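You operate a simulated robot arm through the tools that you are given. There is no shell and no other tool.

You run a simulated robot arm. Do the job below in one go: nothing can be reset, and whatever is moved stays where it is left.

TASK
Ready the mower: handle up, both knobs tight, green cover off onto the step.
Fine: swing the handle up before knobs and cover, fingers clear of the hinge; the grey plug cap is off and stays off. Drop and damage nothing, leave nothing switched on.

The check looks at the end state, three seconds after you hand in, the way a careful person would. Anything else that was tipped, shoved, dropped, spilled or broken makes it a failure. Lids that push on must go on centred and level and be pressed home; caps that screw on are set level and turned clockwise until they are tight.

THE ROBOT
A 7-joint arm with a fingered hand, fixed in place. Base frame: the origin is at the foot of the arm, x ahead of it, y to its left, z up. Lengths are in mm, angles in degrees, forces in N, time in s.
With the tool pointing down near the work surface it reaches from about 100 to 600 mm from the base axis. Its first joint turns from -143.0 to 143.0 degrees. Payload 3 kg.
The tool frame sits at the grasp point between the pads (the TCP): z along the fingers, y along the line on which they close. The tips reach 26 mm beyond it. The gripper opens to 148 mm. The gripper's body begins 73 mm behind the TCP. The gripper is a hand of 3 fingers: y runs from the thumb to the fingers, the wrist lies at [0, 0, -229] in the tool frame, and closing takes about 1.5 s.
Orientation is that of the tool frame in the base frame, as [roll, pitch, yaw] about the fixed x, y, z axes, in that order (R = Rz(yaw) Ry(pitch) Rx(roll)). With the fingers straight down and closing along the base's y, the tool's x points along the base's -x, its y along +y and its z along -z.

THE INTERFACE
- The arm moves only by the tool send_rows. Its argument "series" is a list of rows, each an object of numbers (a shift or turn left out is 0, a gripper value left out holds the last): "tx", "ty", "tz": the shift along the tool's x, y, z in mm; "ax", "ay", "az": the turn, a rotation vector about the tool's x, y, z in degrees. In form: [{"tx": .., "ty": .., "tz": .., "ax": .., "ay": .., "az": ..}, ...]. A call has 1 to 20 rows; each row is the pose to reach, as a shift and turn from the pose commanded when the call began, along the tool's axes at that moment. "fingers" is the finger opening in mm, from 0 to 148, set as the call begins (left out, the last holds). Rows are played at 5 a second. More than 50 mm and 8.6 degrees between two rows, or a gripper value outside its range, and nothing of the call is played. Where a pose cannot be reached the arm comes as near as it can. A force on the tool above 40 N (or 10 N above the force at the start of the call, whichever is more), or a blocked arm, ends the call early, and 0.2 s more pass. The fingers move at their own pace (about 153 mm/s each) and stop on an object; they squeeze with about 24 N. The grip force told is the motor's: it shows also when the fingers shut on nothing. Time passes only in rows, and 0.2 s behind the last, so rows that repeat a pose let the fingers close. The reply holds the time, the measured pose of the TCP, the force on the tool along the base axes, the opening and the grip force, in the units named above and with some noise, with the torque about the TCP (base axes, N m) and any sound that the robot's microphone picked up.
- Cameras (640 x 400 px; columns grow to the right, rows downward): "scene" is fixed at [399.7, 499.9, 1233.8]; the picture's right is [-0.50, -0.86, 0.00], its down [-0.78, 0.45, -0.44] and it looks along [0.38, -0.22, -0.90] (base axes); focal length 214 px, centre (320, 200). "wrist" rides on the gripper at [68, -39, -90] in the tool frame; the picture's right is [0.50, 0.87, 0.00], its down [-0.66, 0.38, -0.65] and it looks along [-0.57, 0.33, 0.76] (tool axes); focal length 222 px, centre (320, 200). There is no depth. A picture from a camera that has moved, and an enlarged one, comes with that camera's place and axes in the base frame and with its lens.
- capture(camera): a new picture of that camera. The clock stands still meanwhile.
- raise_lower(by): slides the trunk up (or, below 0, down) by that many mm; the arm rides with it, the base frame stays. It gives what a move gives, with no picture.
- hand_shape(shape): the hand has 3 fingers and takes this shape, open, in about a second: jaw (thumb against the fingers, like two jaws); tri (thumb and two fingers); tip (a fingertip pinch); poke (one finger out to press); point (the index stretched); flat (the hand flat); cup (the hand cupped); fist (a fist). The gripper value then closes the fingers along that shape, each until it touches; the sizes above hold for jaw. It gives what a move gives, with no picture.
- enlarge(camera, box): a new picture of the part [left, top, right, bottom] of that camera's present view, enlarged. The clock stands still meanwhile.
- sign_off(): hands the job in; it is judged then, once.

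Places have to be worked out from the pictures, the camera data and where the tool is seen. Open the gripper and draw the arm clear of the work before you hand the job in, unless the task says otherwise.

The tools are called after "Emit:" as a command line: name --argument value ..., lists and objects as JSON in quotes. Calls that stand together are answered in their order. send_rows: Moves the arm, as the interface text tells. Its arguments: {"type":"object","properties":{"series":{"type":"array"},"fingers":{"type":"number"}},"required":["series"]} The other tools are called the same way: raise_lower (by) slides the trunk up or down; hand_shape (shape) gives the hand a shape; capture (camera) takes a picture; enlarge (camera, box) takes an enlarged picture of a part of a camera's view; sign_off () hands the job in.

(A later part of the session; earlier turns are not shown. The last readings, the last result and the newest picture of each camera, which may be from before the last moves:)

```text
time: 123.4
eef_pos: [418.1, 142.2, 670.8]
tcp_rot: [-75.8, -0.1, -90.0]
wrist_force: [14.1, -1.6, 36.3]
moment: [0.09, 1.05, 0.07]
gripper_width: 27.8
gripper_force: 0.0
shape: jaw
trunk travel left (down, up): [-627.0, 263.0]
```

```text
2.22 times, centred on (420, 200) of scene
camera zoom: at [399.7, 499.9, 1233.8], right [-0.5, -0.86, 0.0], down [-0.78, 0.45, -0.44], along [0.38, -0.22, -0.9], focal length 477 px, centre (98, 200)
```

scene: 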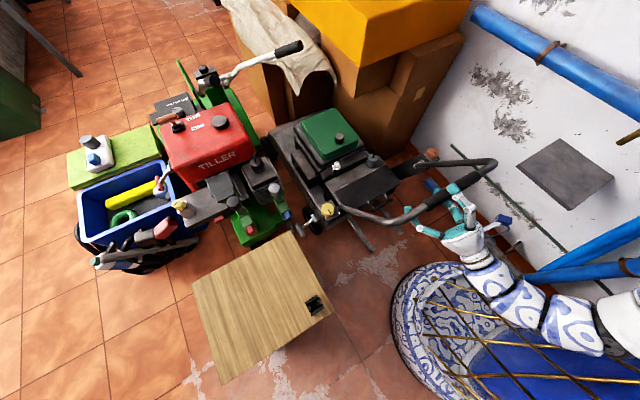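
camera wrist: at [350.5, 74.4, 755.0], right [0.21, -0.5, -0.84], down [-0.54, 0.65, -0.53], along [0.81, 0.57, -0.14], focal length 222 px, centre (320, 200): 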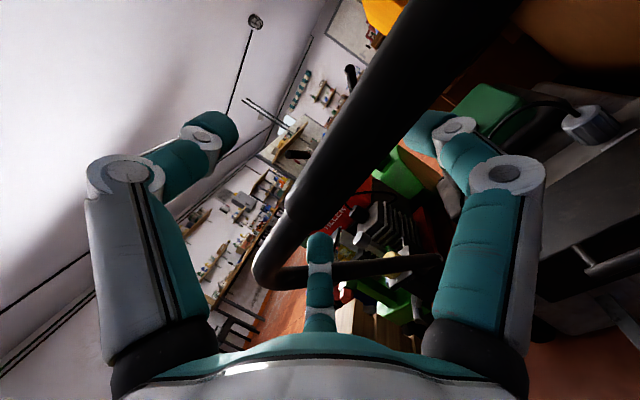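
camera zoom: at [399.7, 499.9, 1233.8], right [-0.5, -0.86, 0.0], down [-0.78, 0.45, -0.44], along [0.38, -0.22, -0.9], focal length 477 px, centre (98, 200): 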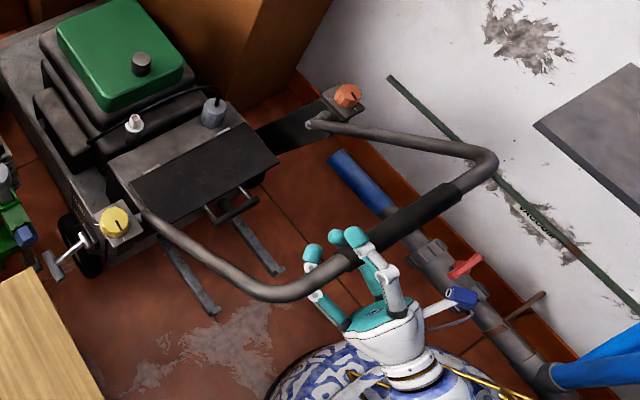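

Firm stop confirmed (36 N, no movement): the handle is fully up at ≈137°. I relieve the pressure, open the fingers and then withdraw down-and-back.

Emit:
raise_lower --by 15

Emit:
send_rows --series '[{"tz": 0}, {"tz": 0}, {"tz": 0}, {"tz": 0}, {"tz": 0}]' --fingers 100

Emit:
capture --camera "wrist"

```text
time: 124.0
eef_pos: [417.2, 142.0, 683.9]
tcp_rot: [-76.1, -0.2, -89.9]
wrist_force: [5.7, -0.4, 10.4]
moment: [0.02, 0.19, 0.02]
gripper_width: 23.5
gripper_force: 0.0
shape: jaw
trunk travel left (down, up): [-642.0, 248.0]
```

```text
time: 125.2
eef_pos: [416.5, 141.6, 684.4]
tcp_rot: [-76.0, -0.1, -90.1]
wrist_force: [-0.1, -0.2, 0.6]
moment: [-0.01, -0.01, -0.01]
gripper_width: 99.4
gripper_force: 0.1
shape: jaw
trunk travel left (down, up): [-642.0, 248.0]
```

```text
taken
camera wrist: at [321.1, 73.9, 700.9], right [0.21, -0.5, -0.84], down [-0.54, 0.65, -0.53], along [0.81, 0.57, -0.14], focal length 222 px, centre (320, 200)
```

wrist: 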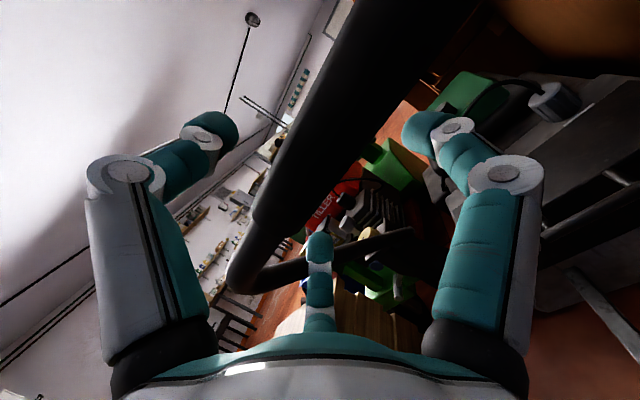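

Free with zero force. I withdraw back and slightly down.

Emit:
send_rows --series '[{"ty": 8, "tz": -6}, {"ty": 16, "tz": -14}, {"ty": 20, "tz": -24}, {"ty": 24, "tz": -34}, {"ty": 26, "tz": -44}, {"ty": 28, "tz": -54}]'

Emit:
capture --camera "wrist"

Emit:
enlarge --camera "scene" --box '[300, 110, 540, 290]'

```text
time: 126.6
eef_pos: [389.5, 133.8, 680.2]
tcp_rot: [-75.9, -0.2, -89.8]
wrist_force: [-0.3, -0.3, 0.0]
moment: [0.01, 0.0, 0.02]
gripper_width: 99.5
gripper_force: 0.1
shape: jaw
out of reach, approached as far as the arm can: row 1, 2, 3, 4, 5, 6
trunk travel left (down, up): [-642.0, 248.0]
```

```text
taken
camera wrist: at [293.2, 66.8, 696.2], right [0.21, -0.5, -0.84], down [-0.54, 0.65, -0.53], along [0.81, 0.57, -0.14], focal length 222 px, centre (320, 200)
```

wrist: 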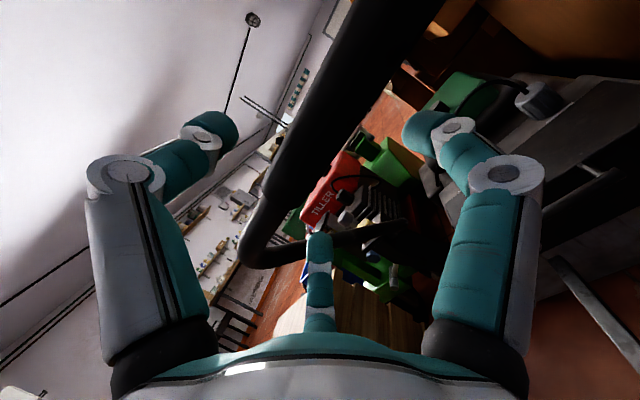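

```text
2.22 times, centred on (420, 200) of scene
camera zoom: at [399.7, 499.9, 1233.8], right [-0.5, -0.86, 0.0], down [-0.78, 0.45, -0.44], along [0.38, -0.22, -0.9], focal length 477 px, centre (98, 200)
```

zoom: 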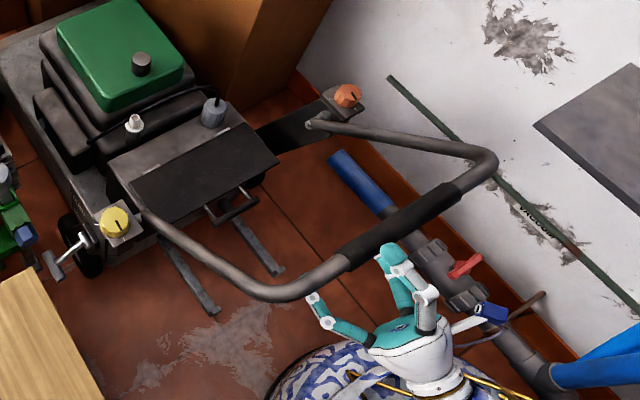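

The hand is almost free but at the arm's inner limit. I raise the trunk 18 (the bar has room in the open hand) and try to withdraw further.

Emit:
raise_lower --by 18

Emit:
send_rows --series '[{"ty": 4, "tz": -6}, {"ty": 8, "tz": -12}, {"ty": 12, "tz": -20}, {"ty": 16, "tz": -28}]'

```text
time: 127.2
eef_pos: [389.8, 136.0, 698.4]
tcp_rot: [-75.9, -0.2, -89.9]
wrist_force: [-0.2, -0.3, -0.2]
moment: [0.03, 0.02, 0.02]
gripper_width: 99.9
gripper_force: 0.1
shape: jaw
trunk travel left (down, up): [-660.0, 230.0]
```

```text
time: 128.2
eef_pos: [376.2, 133.0, 697.6]
tcp_rot: [-75.9, -0.1, -90.0]
wrist_force: [0.0, -0.4, -0.1]
moment: [-0.02, -0.01, 0.0]
gripper_width: 99.7
gripper_force: 0.1
shape: jaw
out of reach, approached as far as the arm can: row 1, 2, 3, 4
trunk travel left (down, up): [-660.0, 230.0]
```

Another 13 mm gained. One more such step for clearance.

Emit:
raise_lower --by 12

Emit:
send_rows --series '[{"ty": 4, "tz": -6}, {"ty": 8, "tz": -12}, {"ty": 12, "tz": -20}, {"ty": 16, "tz": -28}]'

Emit:
capture --camera "wrist"

Emit:
enlarge --camera "scene" --box '[340, 150, 500, 270]'

```text
time: 128.8
eef_pos: [375.5, 132.7, 708.1]
tcp_rot: [-76.0, -0.3, -89.9]
wrist_force: [-3.4, 0.2, -4.4]
moment: [0.14, 0.16, -0.05]
gripper_width: 100.9
gripper_force: 0.0
shape: jaw
trunk travel left (down, up): [-672.0, 218.0]
```

```text
time: 129.8
eef_pos: [368.9, 129.2, 709.8]
tcp_rot: [-76.0, -0.1, -89.9]
wrist_force: [-0.9, 0.7, -1.9]
moment: [0.15, 0.09, -0.02]
gripper_width: 101.1
gripper_force: 0.0
shape: jaw
out of reach, approached as far as the arm can: row 1, 2, 3, 4
trunk travel left (down, up): [-672.0, 218.0]
```

```text
taken
camera wrist: at [272.9, 61.3, 726.2], right [0.21, -0.5, -0.84], down [-0.54, 0.65, -0.53], along [0.81, 0.57, -0.13], focal length 222 px, centre (320, 200)
```

wrist: 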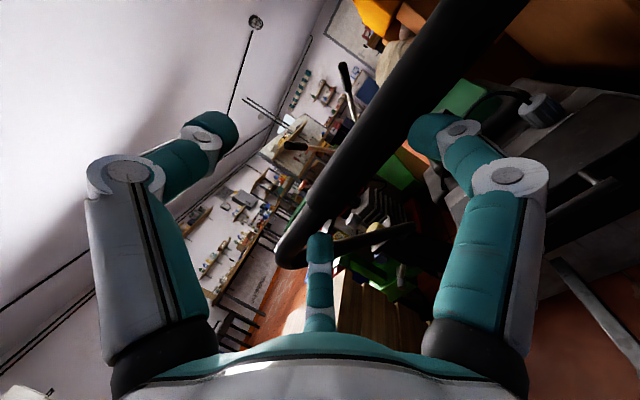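

```text
3.33 times, centred on (420, 210) of scene
camera zoom: at [399.7, 499.9, 1233.8], right [-0.5, -0.86, 0.0], down [-0.78, 0.45, -0.44], along [0.38, -0.22, -0.9], focal length 715 px, centre (-13, 167)
```

zoom: 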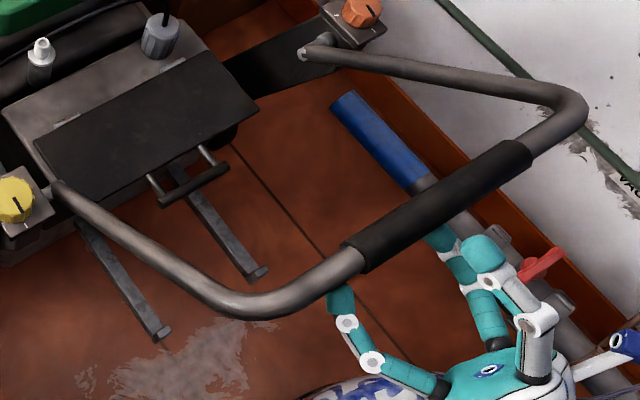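

The fingers are nearly off the bar, thumb already in front of it. I lower the trunk 50 so all fingers are clear below/in front of the bar, and check.

Emit:
raise_lower --by -50

Emit:
enlarge --camera "scene" --box '[340, 150, 500, 270]'

Emit:
capture --camera "wrist"

```text
time: 130.8
eef_pos: [368.7, 129.4, 659.5]
tcp_rot: [-76.0, -0.1, -90.0]
wrist_force: [-0.2, 0.8, 0.4]
moment: [0.0, 0.02, -0.01]
gripper_width: 100.4
gripper_force: 0.1
shape: jaw
trunk travel left (down, up): [-622.0, 268.0]
```

```text
3.33 times, centred on (420, 210) of scene
camera zoom: at [399.7, 499.9, 1233.8], right [-0.5, -0.86, 0.0], down [-0.78, 0.45, -0.44], along [0.38, -0.22, -0.9], focal length 715 px, centre (-13, 167)
```

zoom: 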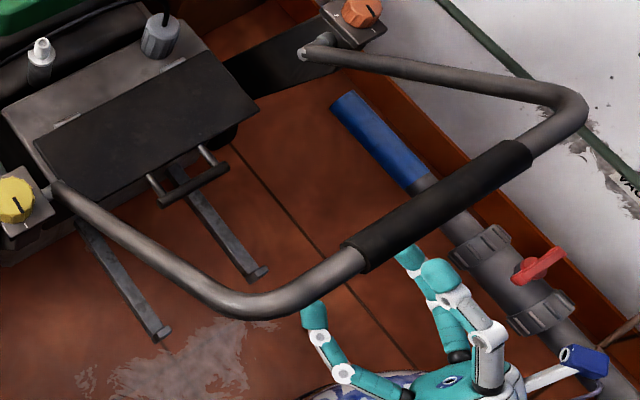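

```text
taken
camera wrist: at [272.9, 61.2, 676.1], right [0.21, -0.5, -0.84], down [-0.54, 0.65, -0.53], along [0.81, 0.57, -0.14], focal length 222 px, centre (320, 200)
```

wrist: 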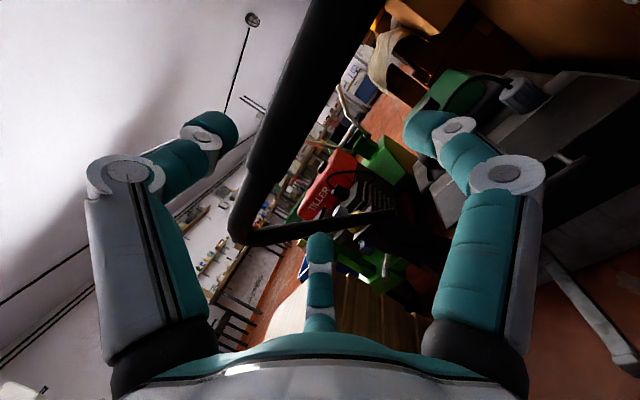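

All fingers are in front of the bar now with ~15 mm clearance. I make a fist to shorten the hand before moving up past the bar.

Emit:
hand_shape --shape "fist"

Emit:
enlarge --camera "scene" --box '[340, 150, 500, 270]'

Emit:
capture --camera "wrist"

```text
time: 131.7
eef_pos: [368.8, 128.2, 659.2]
tcp_rot: [-75.9, -0.2, -89.9]
wrist_force: [0.9, -0.2, -0.1]
moment: [0.0, -0.02, -0.03]
gripper_width: 0.0
gripper_force: 0.0
shape: fist
trunk travel left (down, up): [-622.0, 268.0]
```

```text
3.33 times, centred on (420, 210) of scene
camera zoom: at [399.7, 499.9, 1233.8], right [-0.5, -0.86, 0.0], down [-0.78, 0.45, -0.44], along [0.38, -0.22, -0.9], focal length 715 px, centre (-13, 167)
```

zoom: 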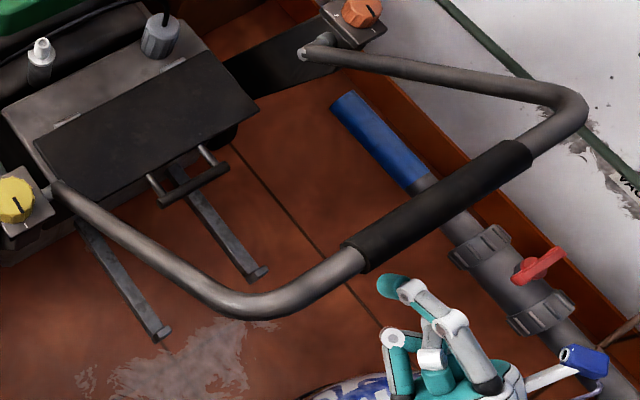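

```text
taken
camera wrist: at [272.9, 61.1, 676.1], right [0.21, -0.5, -0.84], down [-0.54, 0.65, -0.53], along [0.81, 0.57, -0.14], focal length 222 px, centre (320, 200)
```

wrist: 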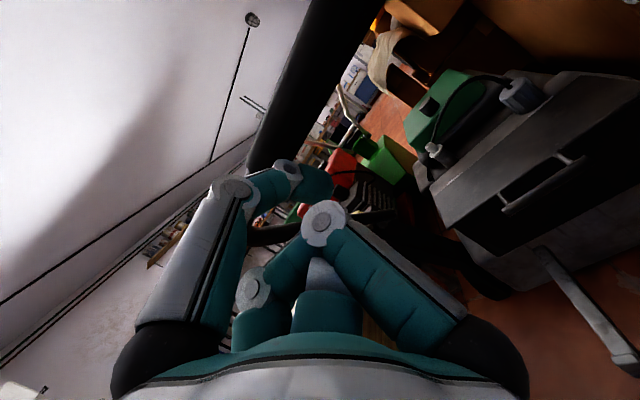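

The fist is compact. I try to retract a bit more before rising.

Emit:
raise_lower --by 12

Emit:
send_rows --series '[{"tz": -8}, {"tz": -16}, {"tz": -24}]'

```text
time: 132.3
eef_pos: [369.5, 129.3, 671.4]
tcp_rot: [-76.0, -0.2, -90.0]
wrist_force: [-0.4, 0.5, 0.4]
moment: [0.0, -0.05, -0.01]
gripper_width: 0.0
gripper_force: 0.1
shape: fist
trunk travel left (down, up): [-634.0, 256.0]
```

```text
time: 133.1
eef_pos: [347.8, 126.6, 672.2]
tcp_rot: [-76.0, -0.2, -89.9]
wrist_force: [0.5, 0.1, 0.2]
moment: [0.04, 0.03, 0.0]
gripper_width: 0.0
gripper_force: 0.1
shape: fist
out of reach, approached as far as the arm can: row 2, 3
trunk travel left (down, up): [-634.0, 256.0]
```

Now ~30 mm clear. I raise the trunk 150, past the bar, and check.

Emit:
raise_lower --by 150

Emit:
capture --camera "scene"

Emit:
capture --camera "wrist"

```text
time: 134.8
eef_pos: [346.9, 125.2, 821.1]
tcp_rot: [-76.1, -0.2, -89.9]
wrist_force: [0.2, -0.9, -0.5]
moment: [0.01, -0.05, 0.01]
gripper_width: 0.1
gripper_force: 0.1
shape: fist
trunk travel left (down, up): [-784.0, 106.0]
```

```text
taken
```

scene: 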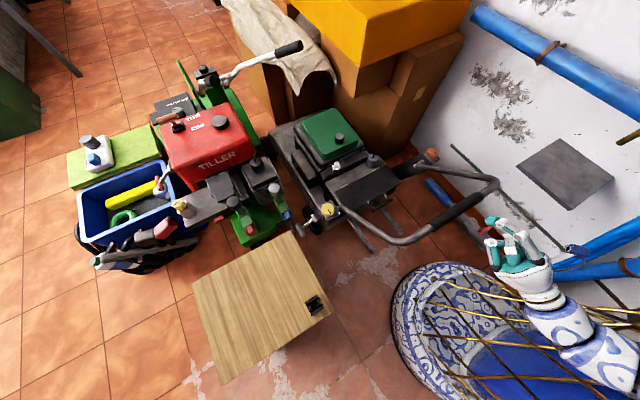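

```text
taken
camera wrist: at [251.0, 58.4, 838.9], right [0.21, -0.5, -0.84], down [-0.54, 0.65, -0.53], along [0.81, 0.57, -0.14], focal length 222 px, centre (320, 200)
```

wrist: 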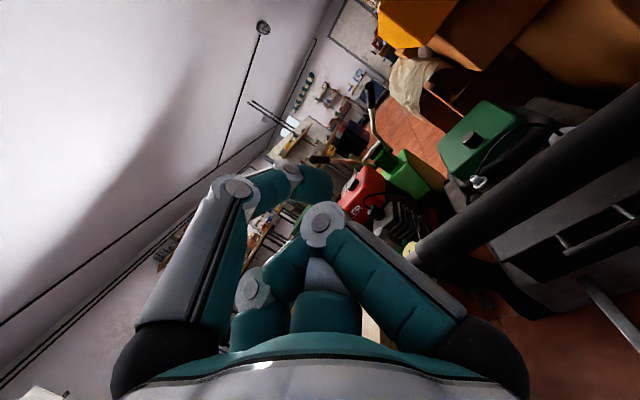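

The hand is free above and behind the bar, the handle is up. Next the knobs: I raise the trunk fully so I can carry the hand forward over the handle with clearance.

Emit:
raise_lower --by 104

Emit:
send_rows --series '[{"tx": 15, "tz": 5}, {"tx": 40, "ty": 10, "tz": 20}, {"tx": 65, "ty": 25, "tz": 40}, {"tx": 95, "ty": 45, "tz": 65}, {"tx": 125, "ty": 75, "tz": 90}]'

```text
time: 136.2
eef_pos: [347.1, 126.4, 926.6]
tcp_rot: [-76.0, -0.1, -89.9]
wrist_force: [-0.6, -1.0, 0.3]
moment: [-0.02, 0.01, 0.02]
gripper_width: 0.0
gripper_force: 0.0
shape: fist
trunk travel left (down, up): [-888.0, 2.0]
```

```text
time: 137.4
eef_pos: [453.9, -1.1, 886.1]
tcp_rot: [-76.0, 0.0, -89.9]
wrist_force: [-0.6, 0.2, -0.6]
moment: [-0.01, 0.02, 0.02]
gripper_width: 0.1
gripper_force: 0.1
shape: fist
out of reach, approached as far as the arm can: row 5
trunk travel left (down, up): [-888.0, 2.0]
```

Good, crossing with clearance. On to the right and forward.

Emit:
send_rows --series '[{"tx": 24, "ty": 11, "tz": 27}, {"tx": 48, "ty": 22, "tz": 55}, {"tx": 71, "ty": 33, "tz": 82}, {"tx": 95, "ty": 44, "tz": 109}, {"tx": 119, "ty": 55, "tz": 137}]'

Emit:
send_rows --series '[{"tx": 5, "ty": 8, "tz": 35, "ax": -3.5}, {"tx": 10, "ty": 16, "tz": 70, "ax": -7}, {"tx": 20, "ty": 28, "tz": 105, "ax": -10.5}, {"tx": 30, "ty": 50, "tz": 140, "ax": -14}]'

Emit:
capture --camera "scene"

```text
time: 138.6
eef_pos: [595.9, -106.6, 892.7]
tcp_rot: [-76.0, -0.2, -90.0]
wrist_force: [0.5, -0.9, -0.2]
moment: [-0.04, -0.03, 0.04]
gripper_width: 0.0
gripper_force: 0.1
shape: fist
out of reach, approached as far as the arm can: row 2, 3, 4, 5
trunk travel left (down, up): [-888.0, 2.0]
```

```text
time: 139.6
eef_pos: [740.8, -135.2, 879.2]
tcp_rot: [-90.2, -0.1, -89.7]
wrist_force: [0.8, -2.2, 0.5]
moment: [0.02, 0.09, 0.17]
gripper_width: 0.0
gripper_force: 0.1
shape: fist
trunk travel left (down, up): [-888.0, 2.0]
```

```text
taken
```

scene: 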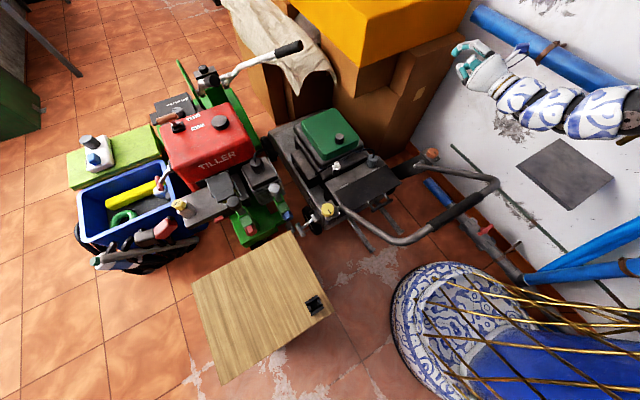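

Now I tilt the hand to point straight down, arriving above the orange knob's area.

Emit:
send_rows --series '[{"tx": 4, "ty": 5, "tz": -4, "ax": -7.5}, {"tx": 8, "ty": 10, "tz": -8, "ax": -15}, {"tx": 11, "ty": 15, "tz": -12, "ax": -22.5}, {"tx": 15, "ty": 20, "tz": -17, "ax": -30}, {"tx": 19, "ty": 25, "tz": -21, "ax": -37.5}, {"tx": 22, "ty": 30, "tz": -25, "ax": -45}, {"tx": 26, "ty": 35, "tz": -29, "ax": -52.5}, {"tx": 30, "ty": 40, "tz": -33, "ax": -60}, {"tx": 34, "ty": 45, "tz": -37, "ax": -67.5}, {"tx": 37, "ty": 50, "tz": -42, "ax": -75}, {"tx": 41, "ty": 55, "tz": -46, "ax": -82.5}, {"tx": 45, "ty": 60, "tz": -50, "ax": -90}]'

```text
time: 142.2
eef_pos: [692.5, -180.6, 820.0]
tcp_rot: [-176.3, -0.2, -90.0]
wrist_force: [-0.2, -0.1, -0.1]
moment: [-0.02, 0.0, 0.04]
gripper_width: 0.0
gripper_force: 0.1
shape: fist
out of reach, approached as far as the arm can: row 12
trunk travel left (down, up): [-888.0, 2.0]
```

Pointing down now. I turn the hand to its original yaw (thumb toward −y), move over the orange knob and go back to the jaw shape.

Emit:
send_rows --series '[{"tx": 0.5, "ty": 3, "tz": 10, "az": 7.5}, {"tx": 1, "ty": 6, "tz": 20, "az": 15}, {"tx": 1.5, "ty": 9, "tz": 30, "az": 22.5}, {"tx": 2, "ty": 12, "tz": 40, "az": 30}, {"tx": 2.5, "ty": 15, "tz": 50, "az": 37.5}, {"tx": 3, "ty": 18, "tz": 60, "az": 45}, {"tx": 3.5, "ty": 21, "tz": 70, "az": 52.5}, {"tx": 4, "ty": 24, "tz": 80, "az": 60}, {"tx": 4.5, "ty": 27, "tz": 90, "az": 67.5}, {"tx": 5, "ty": 30, "tz": 100, "az": 75}, {"tx": 6, "ty": 33, "tz": 110, "az": 82.5}, {"tx": 6.5, "ty": 35, "tz": 120, "az": 90}]'

Emit:
hand_shape --shape "jaw"

Emit:
capture --camera "wrist"

Emit:
capture --camera "scene"

```text
time: 144.8
eef_pos: [663.9, -187.9, 700.4]
tcp_rot: [-179.8, 3.9, -179.8]
wrist_force: [-0.2, 0.0, 0.9]
moment: [0.03, 0.04, 0.01]
gripper_width: 0.1
gripper_force: 0.1
shape: fist
out of reach, approached as far as the arm can: row 12
trunk travel left (down, up): [-888.0, 2.0]
```

```text
time: 145.7
eef_pos: [663.7, -187.6, 701.9]
tcp_rot: [-179.8, 3.8, -179.8]
wrist_force: [0.9, -0.1, -1.3]
moment: [-0.01, -0.01, -0.02]
gripper_width: 147.9
gripper_force: 0.2
shape: jaw
trunk travel left (down, up): [-888.0, 2.0]
```

```text
taken
camera wrist: at [591.1, -226.8, 787.3], right [-0.5, 0.86, -0.04], down [0.61, 0.38, 0.69], along [0.61, 0.33, -0.72], focal length 222 px, centre (320, 200)
```

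wrist: 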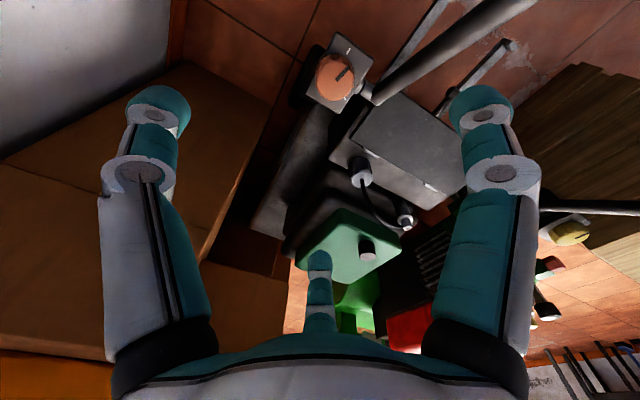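

```text
taken
```

scene: 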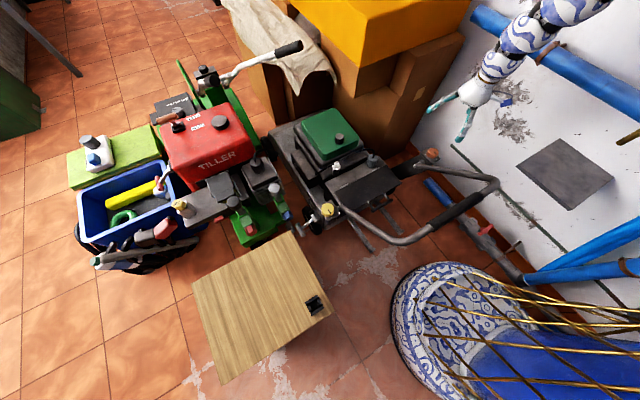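

Orange knob visible. I enlarge it in both views to locate its centre, height and pointer.

Emit:
enlarge --camera "wrist" --box '[290, 20, 410, 120]'

Emit:
enlarge --camera "scene" --box '[400, 135, 460, 180]'

```text
4.00 times, centred on (350, 70) of wrist
camera zoom: at [591.1, -226.8, 787.3], right [-0.5, 0.86, -0.04], down [0.61, 0.38, 0.69], along [0.61, 0.33, -0.72], focal length 888 px, centre (200, 720)
```

zoom: 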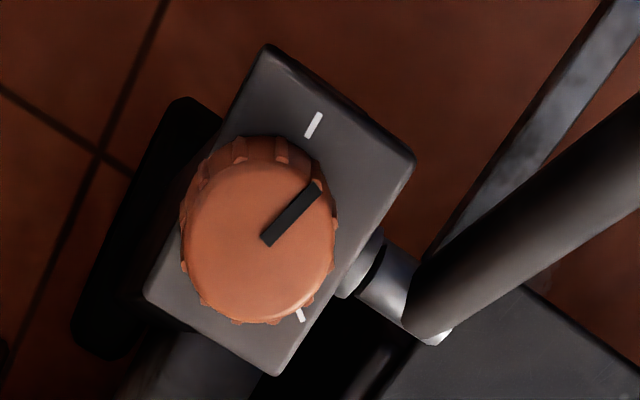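

```text
8.89 times, centred on (430, 158) of scene
camera zoom: at [399.7, 499.9, 1233.8], right [-0.5, -0.86, 0.0], down [-0.78, 0.45, -0.44], along [0.38, -0.22, -0.9], focal length 1906 px, centre (-658, 578)
```

zoom: 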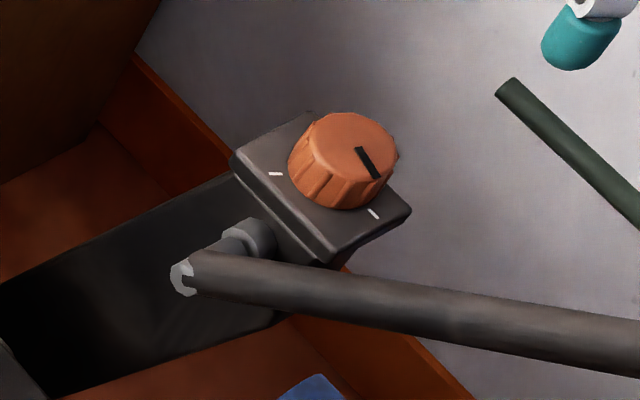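

Knob top ≈ (653, −184, 522), about 43 mm across, plate at ≈500. Clockwise (seen from above) is +az for a downward tool, so I first turn the hand back by 90° to have a long stroke. I straighten the tool, centre it and rise a little, then turn az −90.

Emit:
send_rows --series '[{"tx": 2, "ty": 1, "tz": -19, "ay": 1.3}, {"tx": 5, "ty": 3, "tz": -39, "ay": 2.6}, {"tx": 7, "ty": 4, "tz": -58, "ay": 3.8}]' --fingers 64

Emit:
send_rows --series '[{"az": -7.5}, {"az": -15}, {"az": -22.5}, {"az": -30}, {"az": -37.5}, {"az": -45}, {"az": -52.5}, {"az": -60}, {"az": -67.5}, {"az": -75}, {"az": -82.5}, {"az": -90}]'

```text
time: 146.5
eef_pos: [653.1, -183.3, 759.2]
tcp_rot: [-179.7, 0.0, -179.9]
wrist_force: [-0.9, 0.5, -0.3]
moment: [0.01, 0.04, 0.0]
gripper_width: 64.2
gripper_force: 0.1
shape: jaw
trunk travel left (down, up): [-888.0, 2.0]
```

```text
time: 149.1
eef_pos: [653.7, -183.5, 759.2]
tcp_rot: [179.9, -0.2, -89.8]
wrist_force: [0.9, -0.2, 0.3]
moment: [0.0, 0.0, 0.02]
gripper_width: 64.4
gripper_force: 0.0
shape: jaw
trunk travel left (down, up): [-888.0, 2.0]
```

Aligned. I lower the trunk 165 and check the alignment over the knob.

Emit:
raise_lower --by -165

Emit:
capture --camera "wrist"

Emit:
enlarge --camera "scene" --box '[380, 110, 500, 200]'

```text
time: 151.0
eef_pos: [653.7, -183.2, 593.9]
tcp_rot: [180.0, -0.3, -89.9]
wrist_force: [0.0, -0.1, 0.0]
moment: [-0.01, 0.02, -0.01]
gripper_width: 64.5
gripper_force: 0.1
shape: jaw
trunk travel left (down, up): [-723.0, 167.0]
```

```text
taken
camera wrist: at [693.1, -251.3, 684.3], right [-0.87, -0.5, 0.0], down [-0.38, 0.66, 0.65], along [-0.33, 0.56, -0.76], focal length 222 px, centre (320, 200)
```

wrist: 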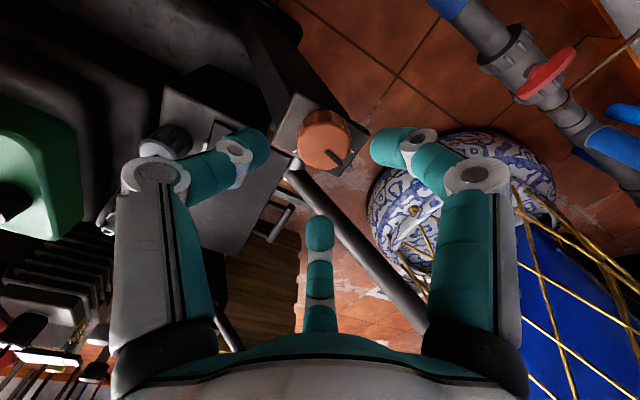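

```text
4.44 times, centred on (440, 155) of scene
camera zoom: at [399.7, 499.9, 1233.8], right [-0.5, -0.86, 0.0], down [-0.78, 0.45, -0.44], along [0.38, -0.22, -0.9], focal length 953 px, centre (-213, 400)
```

zoom: 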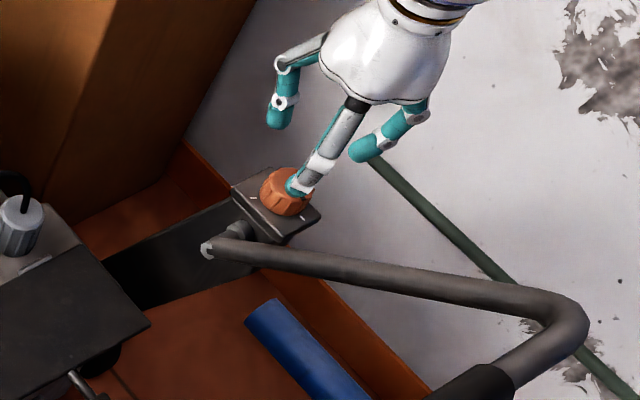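

Very close alignment. I enlarge to refine the centre.

Emit:
enlarge --camera "wrist" --box '[270, 80, 390, 180]'

```text
4.00 times, centred on (330, 130) of wrist
camera zoom: at [693.1, -251.3, 684.3], right [-0.87, -0.5, 0.0], down [-0.38, 0.66, 0.65], along [-0.33, 0.56, -0.76], focal length 888 px, centre (280, 480)
```

zoom: 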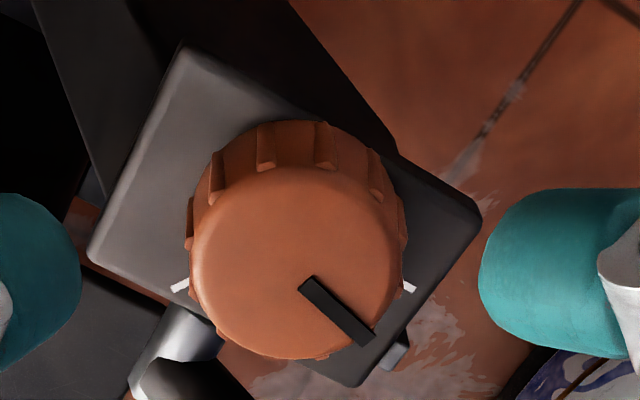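

The knob centre is near (651, −184), pointer at the near mark, the other mark lies ~90° clockwise. I nudge 2.5 mm and lower the trunk so the fingers surround the knob.

Emit:
send_rows --series '[{"ty": 2.5, "tx": 0.5}, {"ty": 2.5, "tx": 0.5}]'

Emit:
raise_lower --by -45

Emit:
capture --camera "wrist"

Emit:
enlarge --camera "scene" --box '[380, 110, 500, 200]'

```text
time: 151.6
eef_pos: [649.8, -185.0, 593.2]
tcp_rot: [179.9, -0.2, -90.0]
wrist_force: [0.6, -0.3, -0.5]
moment: [0.03, -0.02, 0.02]
gripper_width: 64.7
gripper_force: 0.1
shape: jaw
trunk travel left (down, up): [-723.0, 167.0]
```

```text
time: 152.4
eef_pos: [650.2, -184.1, 548.3]
tcp_rot: [-179.9, -0.2, -89.9]
wrist_force: [-0.6, -0.3, -0.5]
moment: [-0.03, -0.02, -0.01]
gripper_width: 64.6
gripper_force: 0.0
shape: jaw
trunk travel left (down, up): [-678.0, 212.0]
```

```text
taken
camera wrist: at [690.7, -251.8, 639.4], right [-0.87, -0.5, 0.0], down [-0.38, 0.66, 0.65], along [-0.33, 0.56, -0.76], focal length 222 px, centre (320, 200)
```

wrist: 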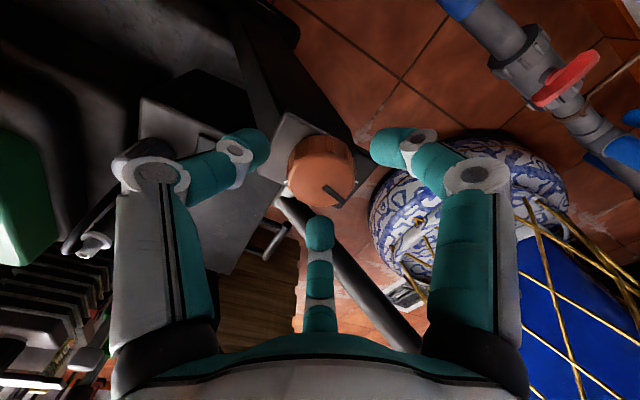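

```text
4.44 times, centred on (440, 155) of scene
camera zoom: at [399.7, 499.9, 1233.8], right [-0.5, -0.86, 0.0], down [-0.78, 0.45, -0.44], along [0.38, -0.22, -0.9], focal length 953 px, centre (-213, 400)
```

zoom: 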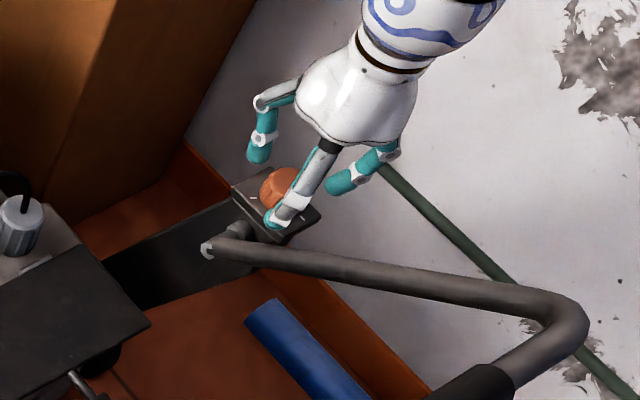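

The knob sits centred between the three fingers. I lower 19 mm more and close on it.

Emit:
raise_lower --by -19

Emit:
send_rows --series '[{"tz": 0}, {"tz": 0}, {"tz": 0}, {"tz": 0}, {"tz": 0}]' --fingers 20

Emit:
capture --camera "wrist"

```text
time: 153.1
eef_pos: [650.4, -184.1, 529.1]
tcp_rot: [180.0, -0.2, -89.9]
wrist_force: [1.6, -0.2, -0.5]
moment: [0.01, -0.05, -0.04]
gripper_width: 65.9
gripper_force: 0.1
shape: jaw
trunk travel left (down, up): [-659.0, 231.0]
```

```text
time: 154.3
eef_pos: [651.2, -184.3, 530.6]
tcp_rot: [-179.9, -0.2, -89.8]
wrist_force: [3.8, 0.1, -3.6]
moment: [0.0, -0.1, 0.0]
gripper_width: 55.9
gripper_force: 24.2
shape: jaw
trunk travel left (down, up): [-659.0, 231.0]
```

```text
taken
camera wrist: at [691.0, -251.9, 620.1], right [-0.87, -0.5, 0.0], down [-0.38, 0.66, 0.65], along [-0.33, 0.56, -0.76], focal length 222 px, centre (320, 200)
```

wrist: 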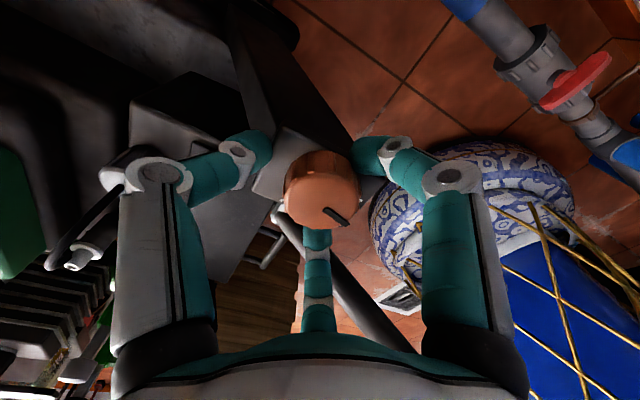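

Firm three-finger grip. I turn clockwise (az +) by 40° in 5° rows, watching the torque.

Emit:
send_rows --series '[{"az": 5}, {"az": 10}, {"az": 15}, {"az": 20}, {"az": 25}, {"az": 30}, {"az": 35}, {"az": 40}]'

Emit:
capture --camera "wrist"

Emit:
enlarge --camera "scene" --box '[380, 110, 500, 200]'

```text
time: 155.7
eef_pos: [656.1, -182.4, 531.3]
tcp_rot: [-179.3, 0.3, -118.0]
wrist_force: [15.1, 11.5, 6.7]
moment: [0.92, -0.22, 0.77]
gripper_width: 51.8
gripper_force: 23.9
shape: jaw
trunk travel left (down, up): [-659.0, 231.0]
stopped in row 6: the force on the tool passed its limit at 41 N (the readings are from after the stop); the commanded pose is now the measured one
```

```text
taken
camera wrist: at [658.3, -260.7, 622.4], right [-1.0, -0.03, -0.01], down [-0.03, 0.76, 0.65], along [-0.01, 0.65, -0.76], focal length 222 px, centre (320, 200)
```

wrist: 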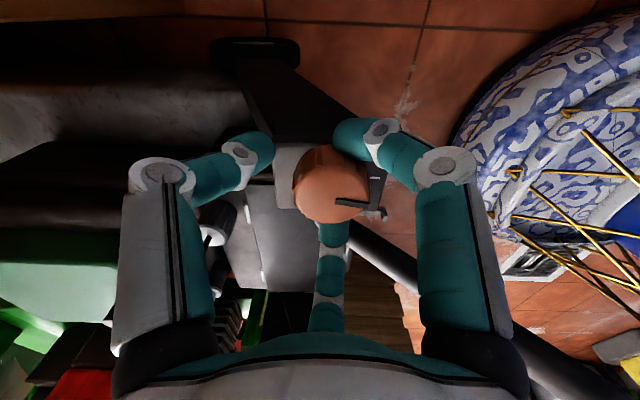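

```text
4.44 times, centred on (440, 155) of scene
camera zoom: at [399.7, 499.9, 1233.8], right [-0.5, -0.86, 0.0], down [-0.78, 0.45, -0.44], along [0.38, -0.22, -0.9], focal length 953 px, centre (-213, 400)
```

zoom: 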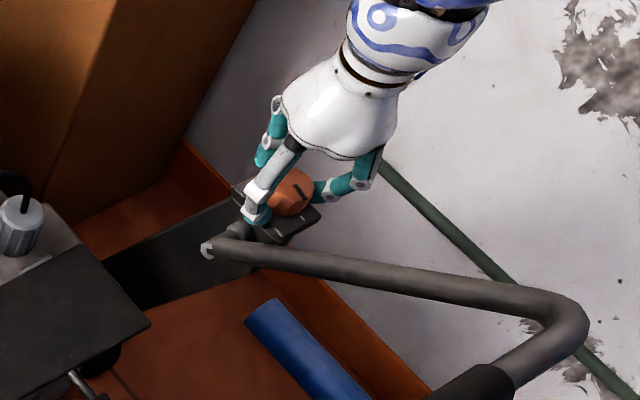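

The stroke stopped after 28° with a side force — the finger that came round to +y is near the hinge stub/tube. I check whether the knob has turned.

Emit:
enlarge --camera "wrist" --box '[260, 120, 420, 250]'

Emit:
enlarge --camera "scene" --box '[400, 135, 460, 180]'

```text
3.08 times, centred on (340, 185) of wrist
camera zoom: at [658.3, -260.7, 622.4], right [-1.0, -0.03, -0.01], down [-0.03, 0.76, 0.65], along [-0.01, 0.65, -0.76], focal length 684 px, centre (258, 246)
```

zoom: 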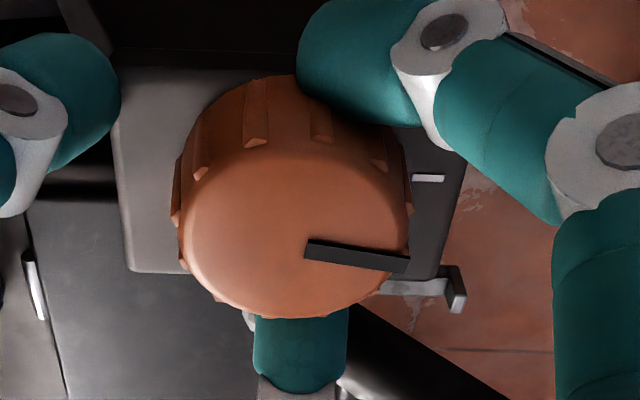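

```text
8.89 times, centred on (430, 158) of scene
camera zoom: at [399.7, 499.9, 1233.8], right [-0.5, -0.86, 0.0], down [-0.78, 0.45, -0.44], along [0.38, -0.22, -0.9], focal length 1906 px, centre (-658, 578)
```

zoom: 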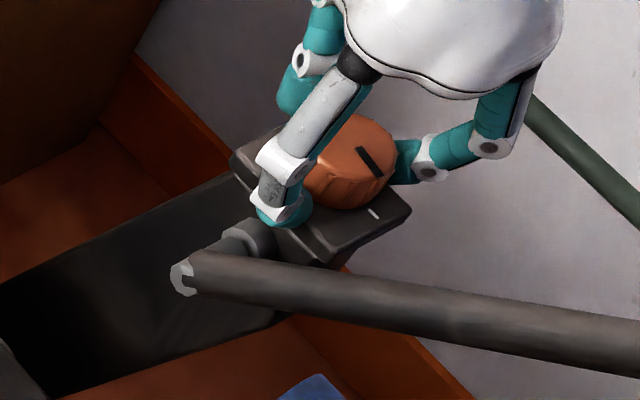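

The knob has not turned: the thumb isn't touching it and the hand was pushed off-centre, tips possibly rubbing the plate. I open, go back, recentre on (650.5, −182.5) and hold 7 mm higher.

Emit:
send_rows --series '[{"tz": 0}, {"tz": 0}, {"tz": 0}]' --fingers 66

Emit:
send_rows --series '[{"tx": 1, "ty": 2, "tz": -4, "az": -7}, {"tx": 2, "ty": 4, "tz": -7, "az": -14}, {"tx": 2.6, "ty": 4.9, "tz": -7, "az": -21}, {"tx": 2.6, "ty": 4.9, "tz": -7, "az": -28}]'

Emit:
enlarge --camera "wrist" --box '[240, 120, 400, 250]'

```text
time: 156.5
eef_pos: [653.3, -185.5, 529.8]
tcp_rot: [-179.7, 0.1, -118.1]
wrist_force: [6.3, -6.8, -0.6]
moment: [-0.31, 0.09, 0.05]
gripper_width: 58.3
gripper_force: 23.3
shape: jaw
trunk travel left (down, up): [-659.0, 231.0]
```

```text
time: 157.5
eef_pos: [648.3, -184.5, 536.0]
tcp_rot: [-179.7, -0.1, -90.0]
wrist_force: [14.9, -3.2, -9.7]
moment: [0.01, -0.47, -0.34]
gripper_width: 48.9
gripper_force: 23.9
shape: jaw
trunk travel left (down, up): [-659.0, 231.0]
```

```text
3.08 times, centred on (320, 185) of wrist
camera zoom: at [687.4, -251.2, 627.6], right [-0.87, -0.5, 0.0], down [-0.38, 0.66, 0.65], along [-0.32, 0.57, -0.76], focal length 684 px, centre (320, 246)
```

zoom: 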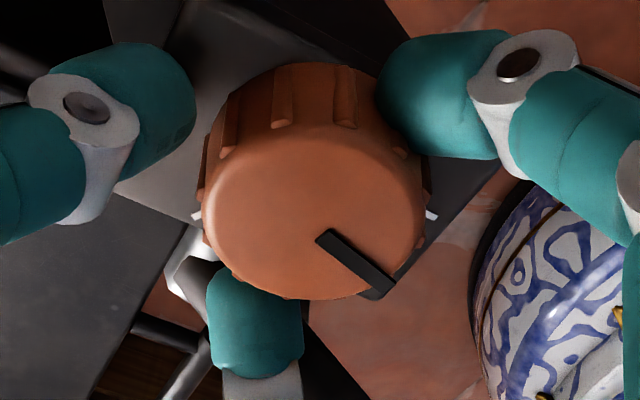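

The finger on the +y side is wedged between knob and hinge tube and can't open. I relax the opening command and lift straight up to clear.

Emit:
send_rows --series '[{"tz": 0}, {"tz": 0}, {"tz": -5}, {"tz": -10}, {"tz": -20}, {"tz": -30}]' --fingers 52

Emit:
raise_lower --by 50

Emit:
enlarge --camera "wrist" --box '[220, 70, 420, 230]'

Emit:
enlarge --camera "scene" --box '[380, 110, 500, 200]'

```text
time: 158.9
eef_pos: [647.9, -183.6, 569.4]
tcp_rot: [-179.6, -0.1, -90.1]
wrist_force: [-0.7, -0.6, -0.1]
moment: [0.0, -0.01, 0.03]
gripper_width: 51.9
gripper_force: 0.0
shape: jaw
trunk travel left (down, up): [-659.0, 231.0]
```

```text
time: 159.8
eef_pos: [646.6, -182.5, 617.9]
tcp_rot: [-179.8, 0.1, -90.2]
wrist_force: [0.2, -0.1, 0.5]
moment: [-0.03, 0.0, -0.01]
gripper_width: 52.1
gripper_force: 0.1
shape: jaw
trunk travel left (down, up): [-709.0, 181.0]
```

```text
2.50 times, centred on (320, 150) of wrist
camera zoom: at [686.6, -251.2, 709.1], right [-0.87, -0.5, 0.0], down [-0.38, 0.66, 0.65], along [-0.32, 0.57, -0.76], focal length 555 px, centre (320, 325)
```

zoom: 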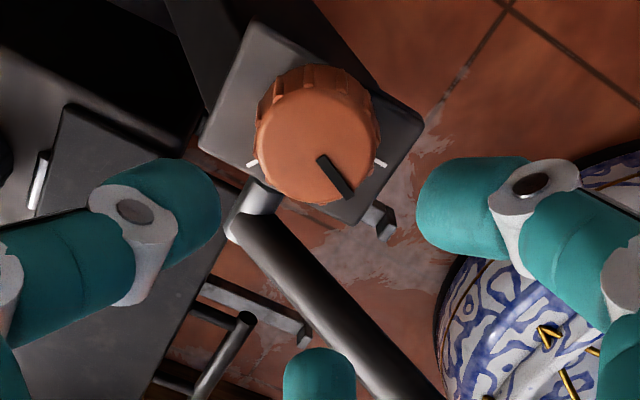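

```text
4.44 times, centred on (440, 155) of scene
camera zoom: at [399.7, 499.9, 1233.8], right [-0.5, -0.86, 0.0], down [-0.78, 0.45, -0.44], along [0.38, -0.22, -0.9], focal length 953 px, centre (-213, 400)
```

zoom: 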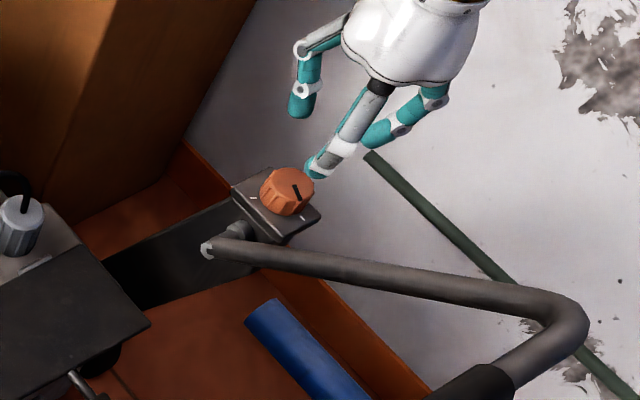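

Free. The tube edge is only ~23 mm from the knob's rim on the +y side, so no finger may pass there. I rotate so the gap faces the tube (thumb toward −y), and will turn in 50° strokes with regrasping.

Emit:
send_rows --series '[{"tx": -0.3, "ty": -0.6, "az": 8}, {"tx": -0.6, "ty": -1.2, "az": 16}, {"tx": -1, "ty": -1.8, "az": 24}, {"tx": -1.3, "ty": -2.4, "az": 32}, {"tx": -1.5, "ty": -3, "az": 40}, {"tx": -1.5, "ty": -3, "az": 48}, {"tx": -1.5, "ty": -3, "az": 56}, {"tx": -1.5, "ty": -3, "az": 65}]' --fingers 60

Emit:
enlarge --camera "wrist" --box '[220, 70, 420, 230]'

```text
refused: row 8 steps farther than a row can; nothing moved
```

```text
2.50 times, centred on (320, 150) of wrist
camera zoom: at [686.6, -251.2, 709.1], right [-0.87, -0.5, 0.0], down [-0.38, 0.66, 0.65], along [-0.32, 0.57, -0.76], focal length 555 px, centre (320, 325)
```

zoom: 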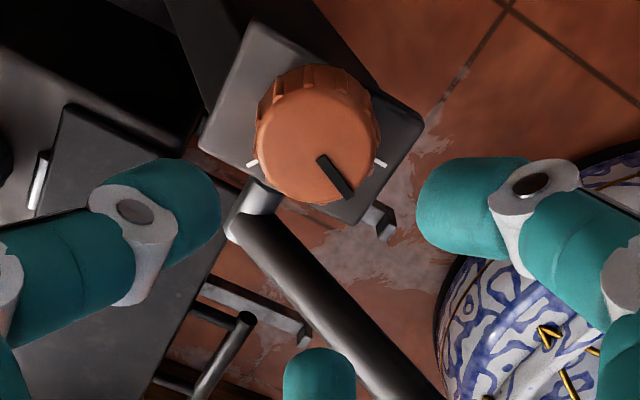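

The last row was one degree too large; I resend with even steps.

Emit:
send_rows --series '[{"tx": -0.3, "ty": -0.6, "az": 8}, {"tx": -0.6, "ty": -1.2, "az": 16}, {"tx": -1, "ty": -1.8, "az": 24}, {"tx": -1.3, "ty": -2.4, "az": 32}, {"tx": -1.5, "ty": -3, "az": 40}, {"tx": -1.5, "ty": -3, "az": 48}, {"tx": -1.5, "ty": -3, "az": 56}, {"tx": -1.5, "ty": -3, "az": 64}]' --fingers 60

Emit:
enlarge --camera "wrist" --box '[220, 70, 420, 230]'

```text
time: 161.6
eef_pos: [648.4, -183.3, 617.7]
tcp_rot: [-179.8, 0.1, -154.2]
wrist_force: [0.2, 0.1, 0.3]
moment: [0.03, 0.01, 0.01]
gripper_width: 59.8
gripper_force: 0.1
shape: jaw
trunk travel left (down, up): [-709.0, 181.0]
```

```text
2.50 times, centred on (320, 150) of wrist
camera zoom: at [605.7, -247.3, 708.8], right [-0.83, 0.56, 0.0], down [0.42, 0.63, 0.66], along [0.37, 0.54, -0.76], focal length 555 px, centre (320, 325)
```

zoom: 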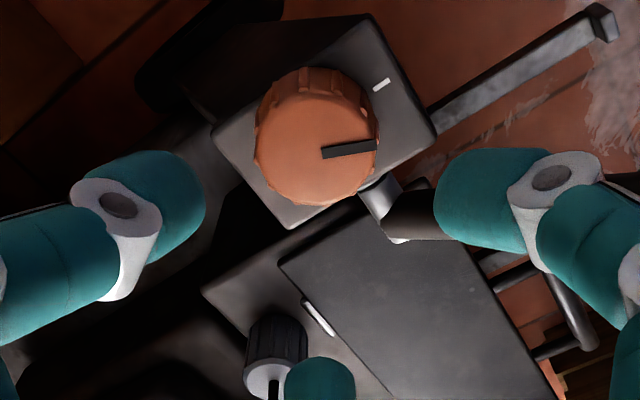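

Two views agree: knob top centre at (651, −184, 529), plate ≈507. I adjust, and descend so that tips end at ≈513.

Emit:
send_rows --series '[{"tx": -2, "ty": -1.8}, {"tx": -2, "ty": -1.8}]'

Emit:
raise_lower --by -79

Emit:
enlarge --camera "wrist" --box '[240, 120, 400, 250]'

```text
time: 162.2
eef_pos: [652.7, -183.7, 619.3]
tcp_rot: [-179.8, 0.3, -154.1]
wrist_force: [0.1, -0.1, -0.2]
moment: [-0.01, -0.02, 0.0]
gripper_width: 59.3
gripper_force: 0.1
shape: jaw
trunk travel left (down, up): [-709.0, 181.0]
```

```text
time: 163.4
eef_pos: [652.7, -182.9, 538.7]
tcp_rot: [-179.8, 0.3, -154.1]
wrist_force: [0.5, -0.3, 0.9]
moment: [0.01, 0.06, 0.03]
gripper_width: 59.9
gripper_force: 0.2
shape: jaw
trunk travel left (down, up): [-630.0, 260.0]
```

```text
3.08 times, centred on (320, 185) of wrist
camera zoom: at [609.2, -247.5, 629.7], right [-0.83, 0.56, 0.0], down [0.42, 0.63, 0.66], along [0.37, 0.54, -0.75], focal length 684 px, centre (320, 246)
```

zoom: 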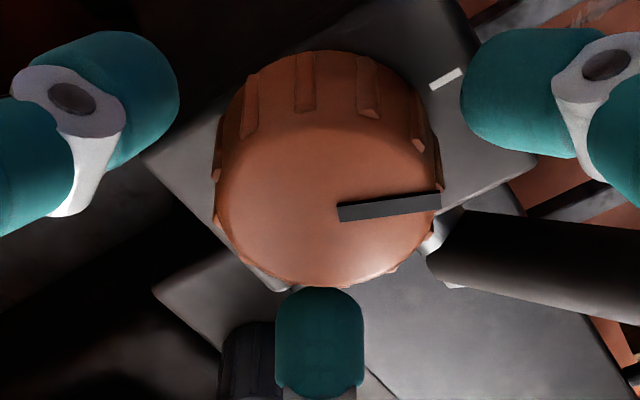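

Well centred. I close on the knob.

Emit:
send_rows --series '[{"tz": 0}, {"tz": 0}, {"tz": 0}, {"tz": 0}, {"tz": 0}, {"tz": 0}]' --fingers 10

Emit:
enlarge --camera "wrist" --box '[240, 120, 400, 250]'

```text
time: 164.8
eef_pos: [652.1, -182.1, 538.8]
tcp_rot: [-179.7, 0.3, -154.2]
wrist_force: [1.1, -3.0, -1.8]
moment: [-0.06, 0.04, -0.02]
gripper_width: 35.1
gripper_force: 24.3
shape: jaw
trunk travel left (down, up): [-630.0, 260.0]
```

```text
3.08 times, centred on (320, 185) of wrist
camera zoom: at [609.2, -247.6, 629.7], right [-0.83, 0.56, 0.0], down [0.42, 0.63, 0.66], along [0.37, 0.54, -0.75], focal length 684 px, centre (320, 246)
```

zoom: 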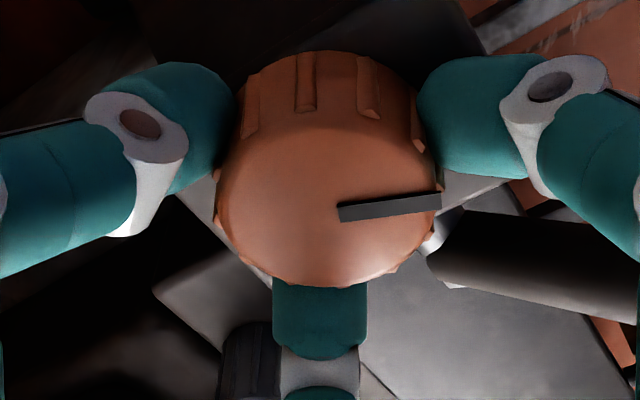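

A proper three-point grip now (35 mm). I turn clockwise 50° in 5° rows.

Emit:
send_rows --series '[{"az": 5}, {"az": 10}, {"az": 15}, {"az": 20}, {"az": 25}, {"az": 30}, {"az": 35}, {"az": 40}, {"az": 45}, {"az": 50}]'

Emit:
enlarge --camera "wrist" --box '[240, 120, 400, 250]'

Emit:
enlarge --camera "scene" --box '[400, 135, 460, 180]'

```text
time: 167.0
eef_pos: [651.6, -184.5, 540.0]
tcp_rot: [179.9, 0.3, 155.8]
wrist_force: [2.4, -12.8, 1.6]
moment: [-0.38, 0.03, 0.05]
gripper_width: 35.2
gripper_force: 24.2
shape: jaw
trunk travel left (down, up): [-630.0, 260.0]
```

```text
3.08 times, centred on (320, 185) of wrist
camera zoom: at [575.3, -191.5, 629.4], right [-0.1, 0.99, 0.0], down [0.75, 0.08, 0.66], along [0.66, 0.07, -0.75], focal length 684 px, centre (320, 246)
```

zoom: 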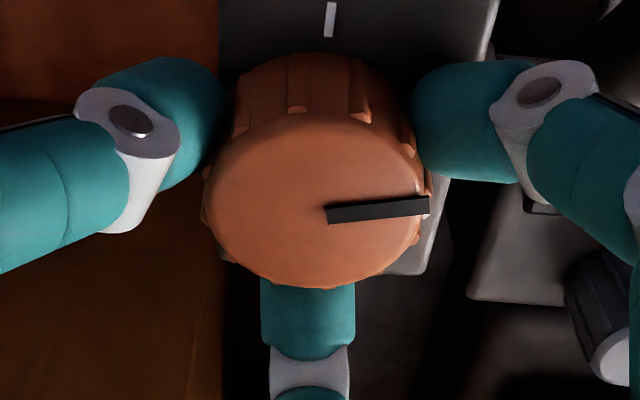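

```text
8.89 times, centred on (430, 158) of scene
camera zoom: at [399.7, 499.9, 1233.8], right [-0.5, -0.86, 0.0], down [-0.78, 0.45, -0.44], along [0.38, -0.22, -0.9], focal length 1906 px, centre (-658, 578)
```

zoom: 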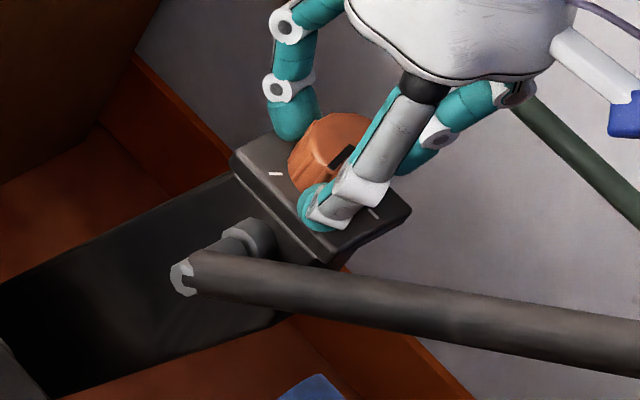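

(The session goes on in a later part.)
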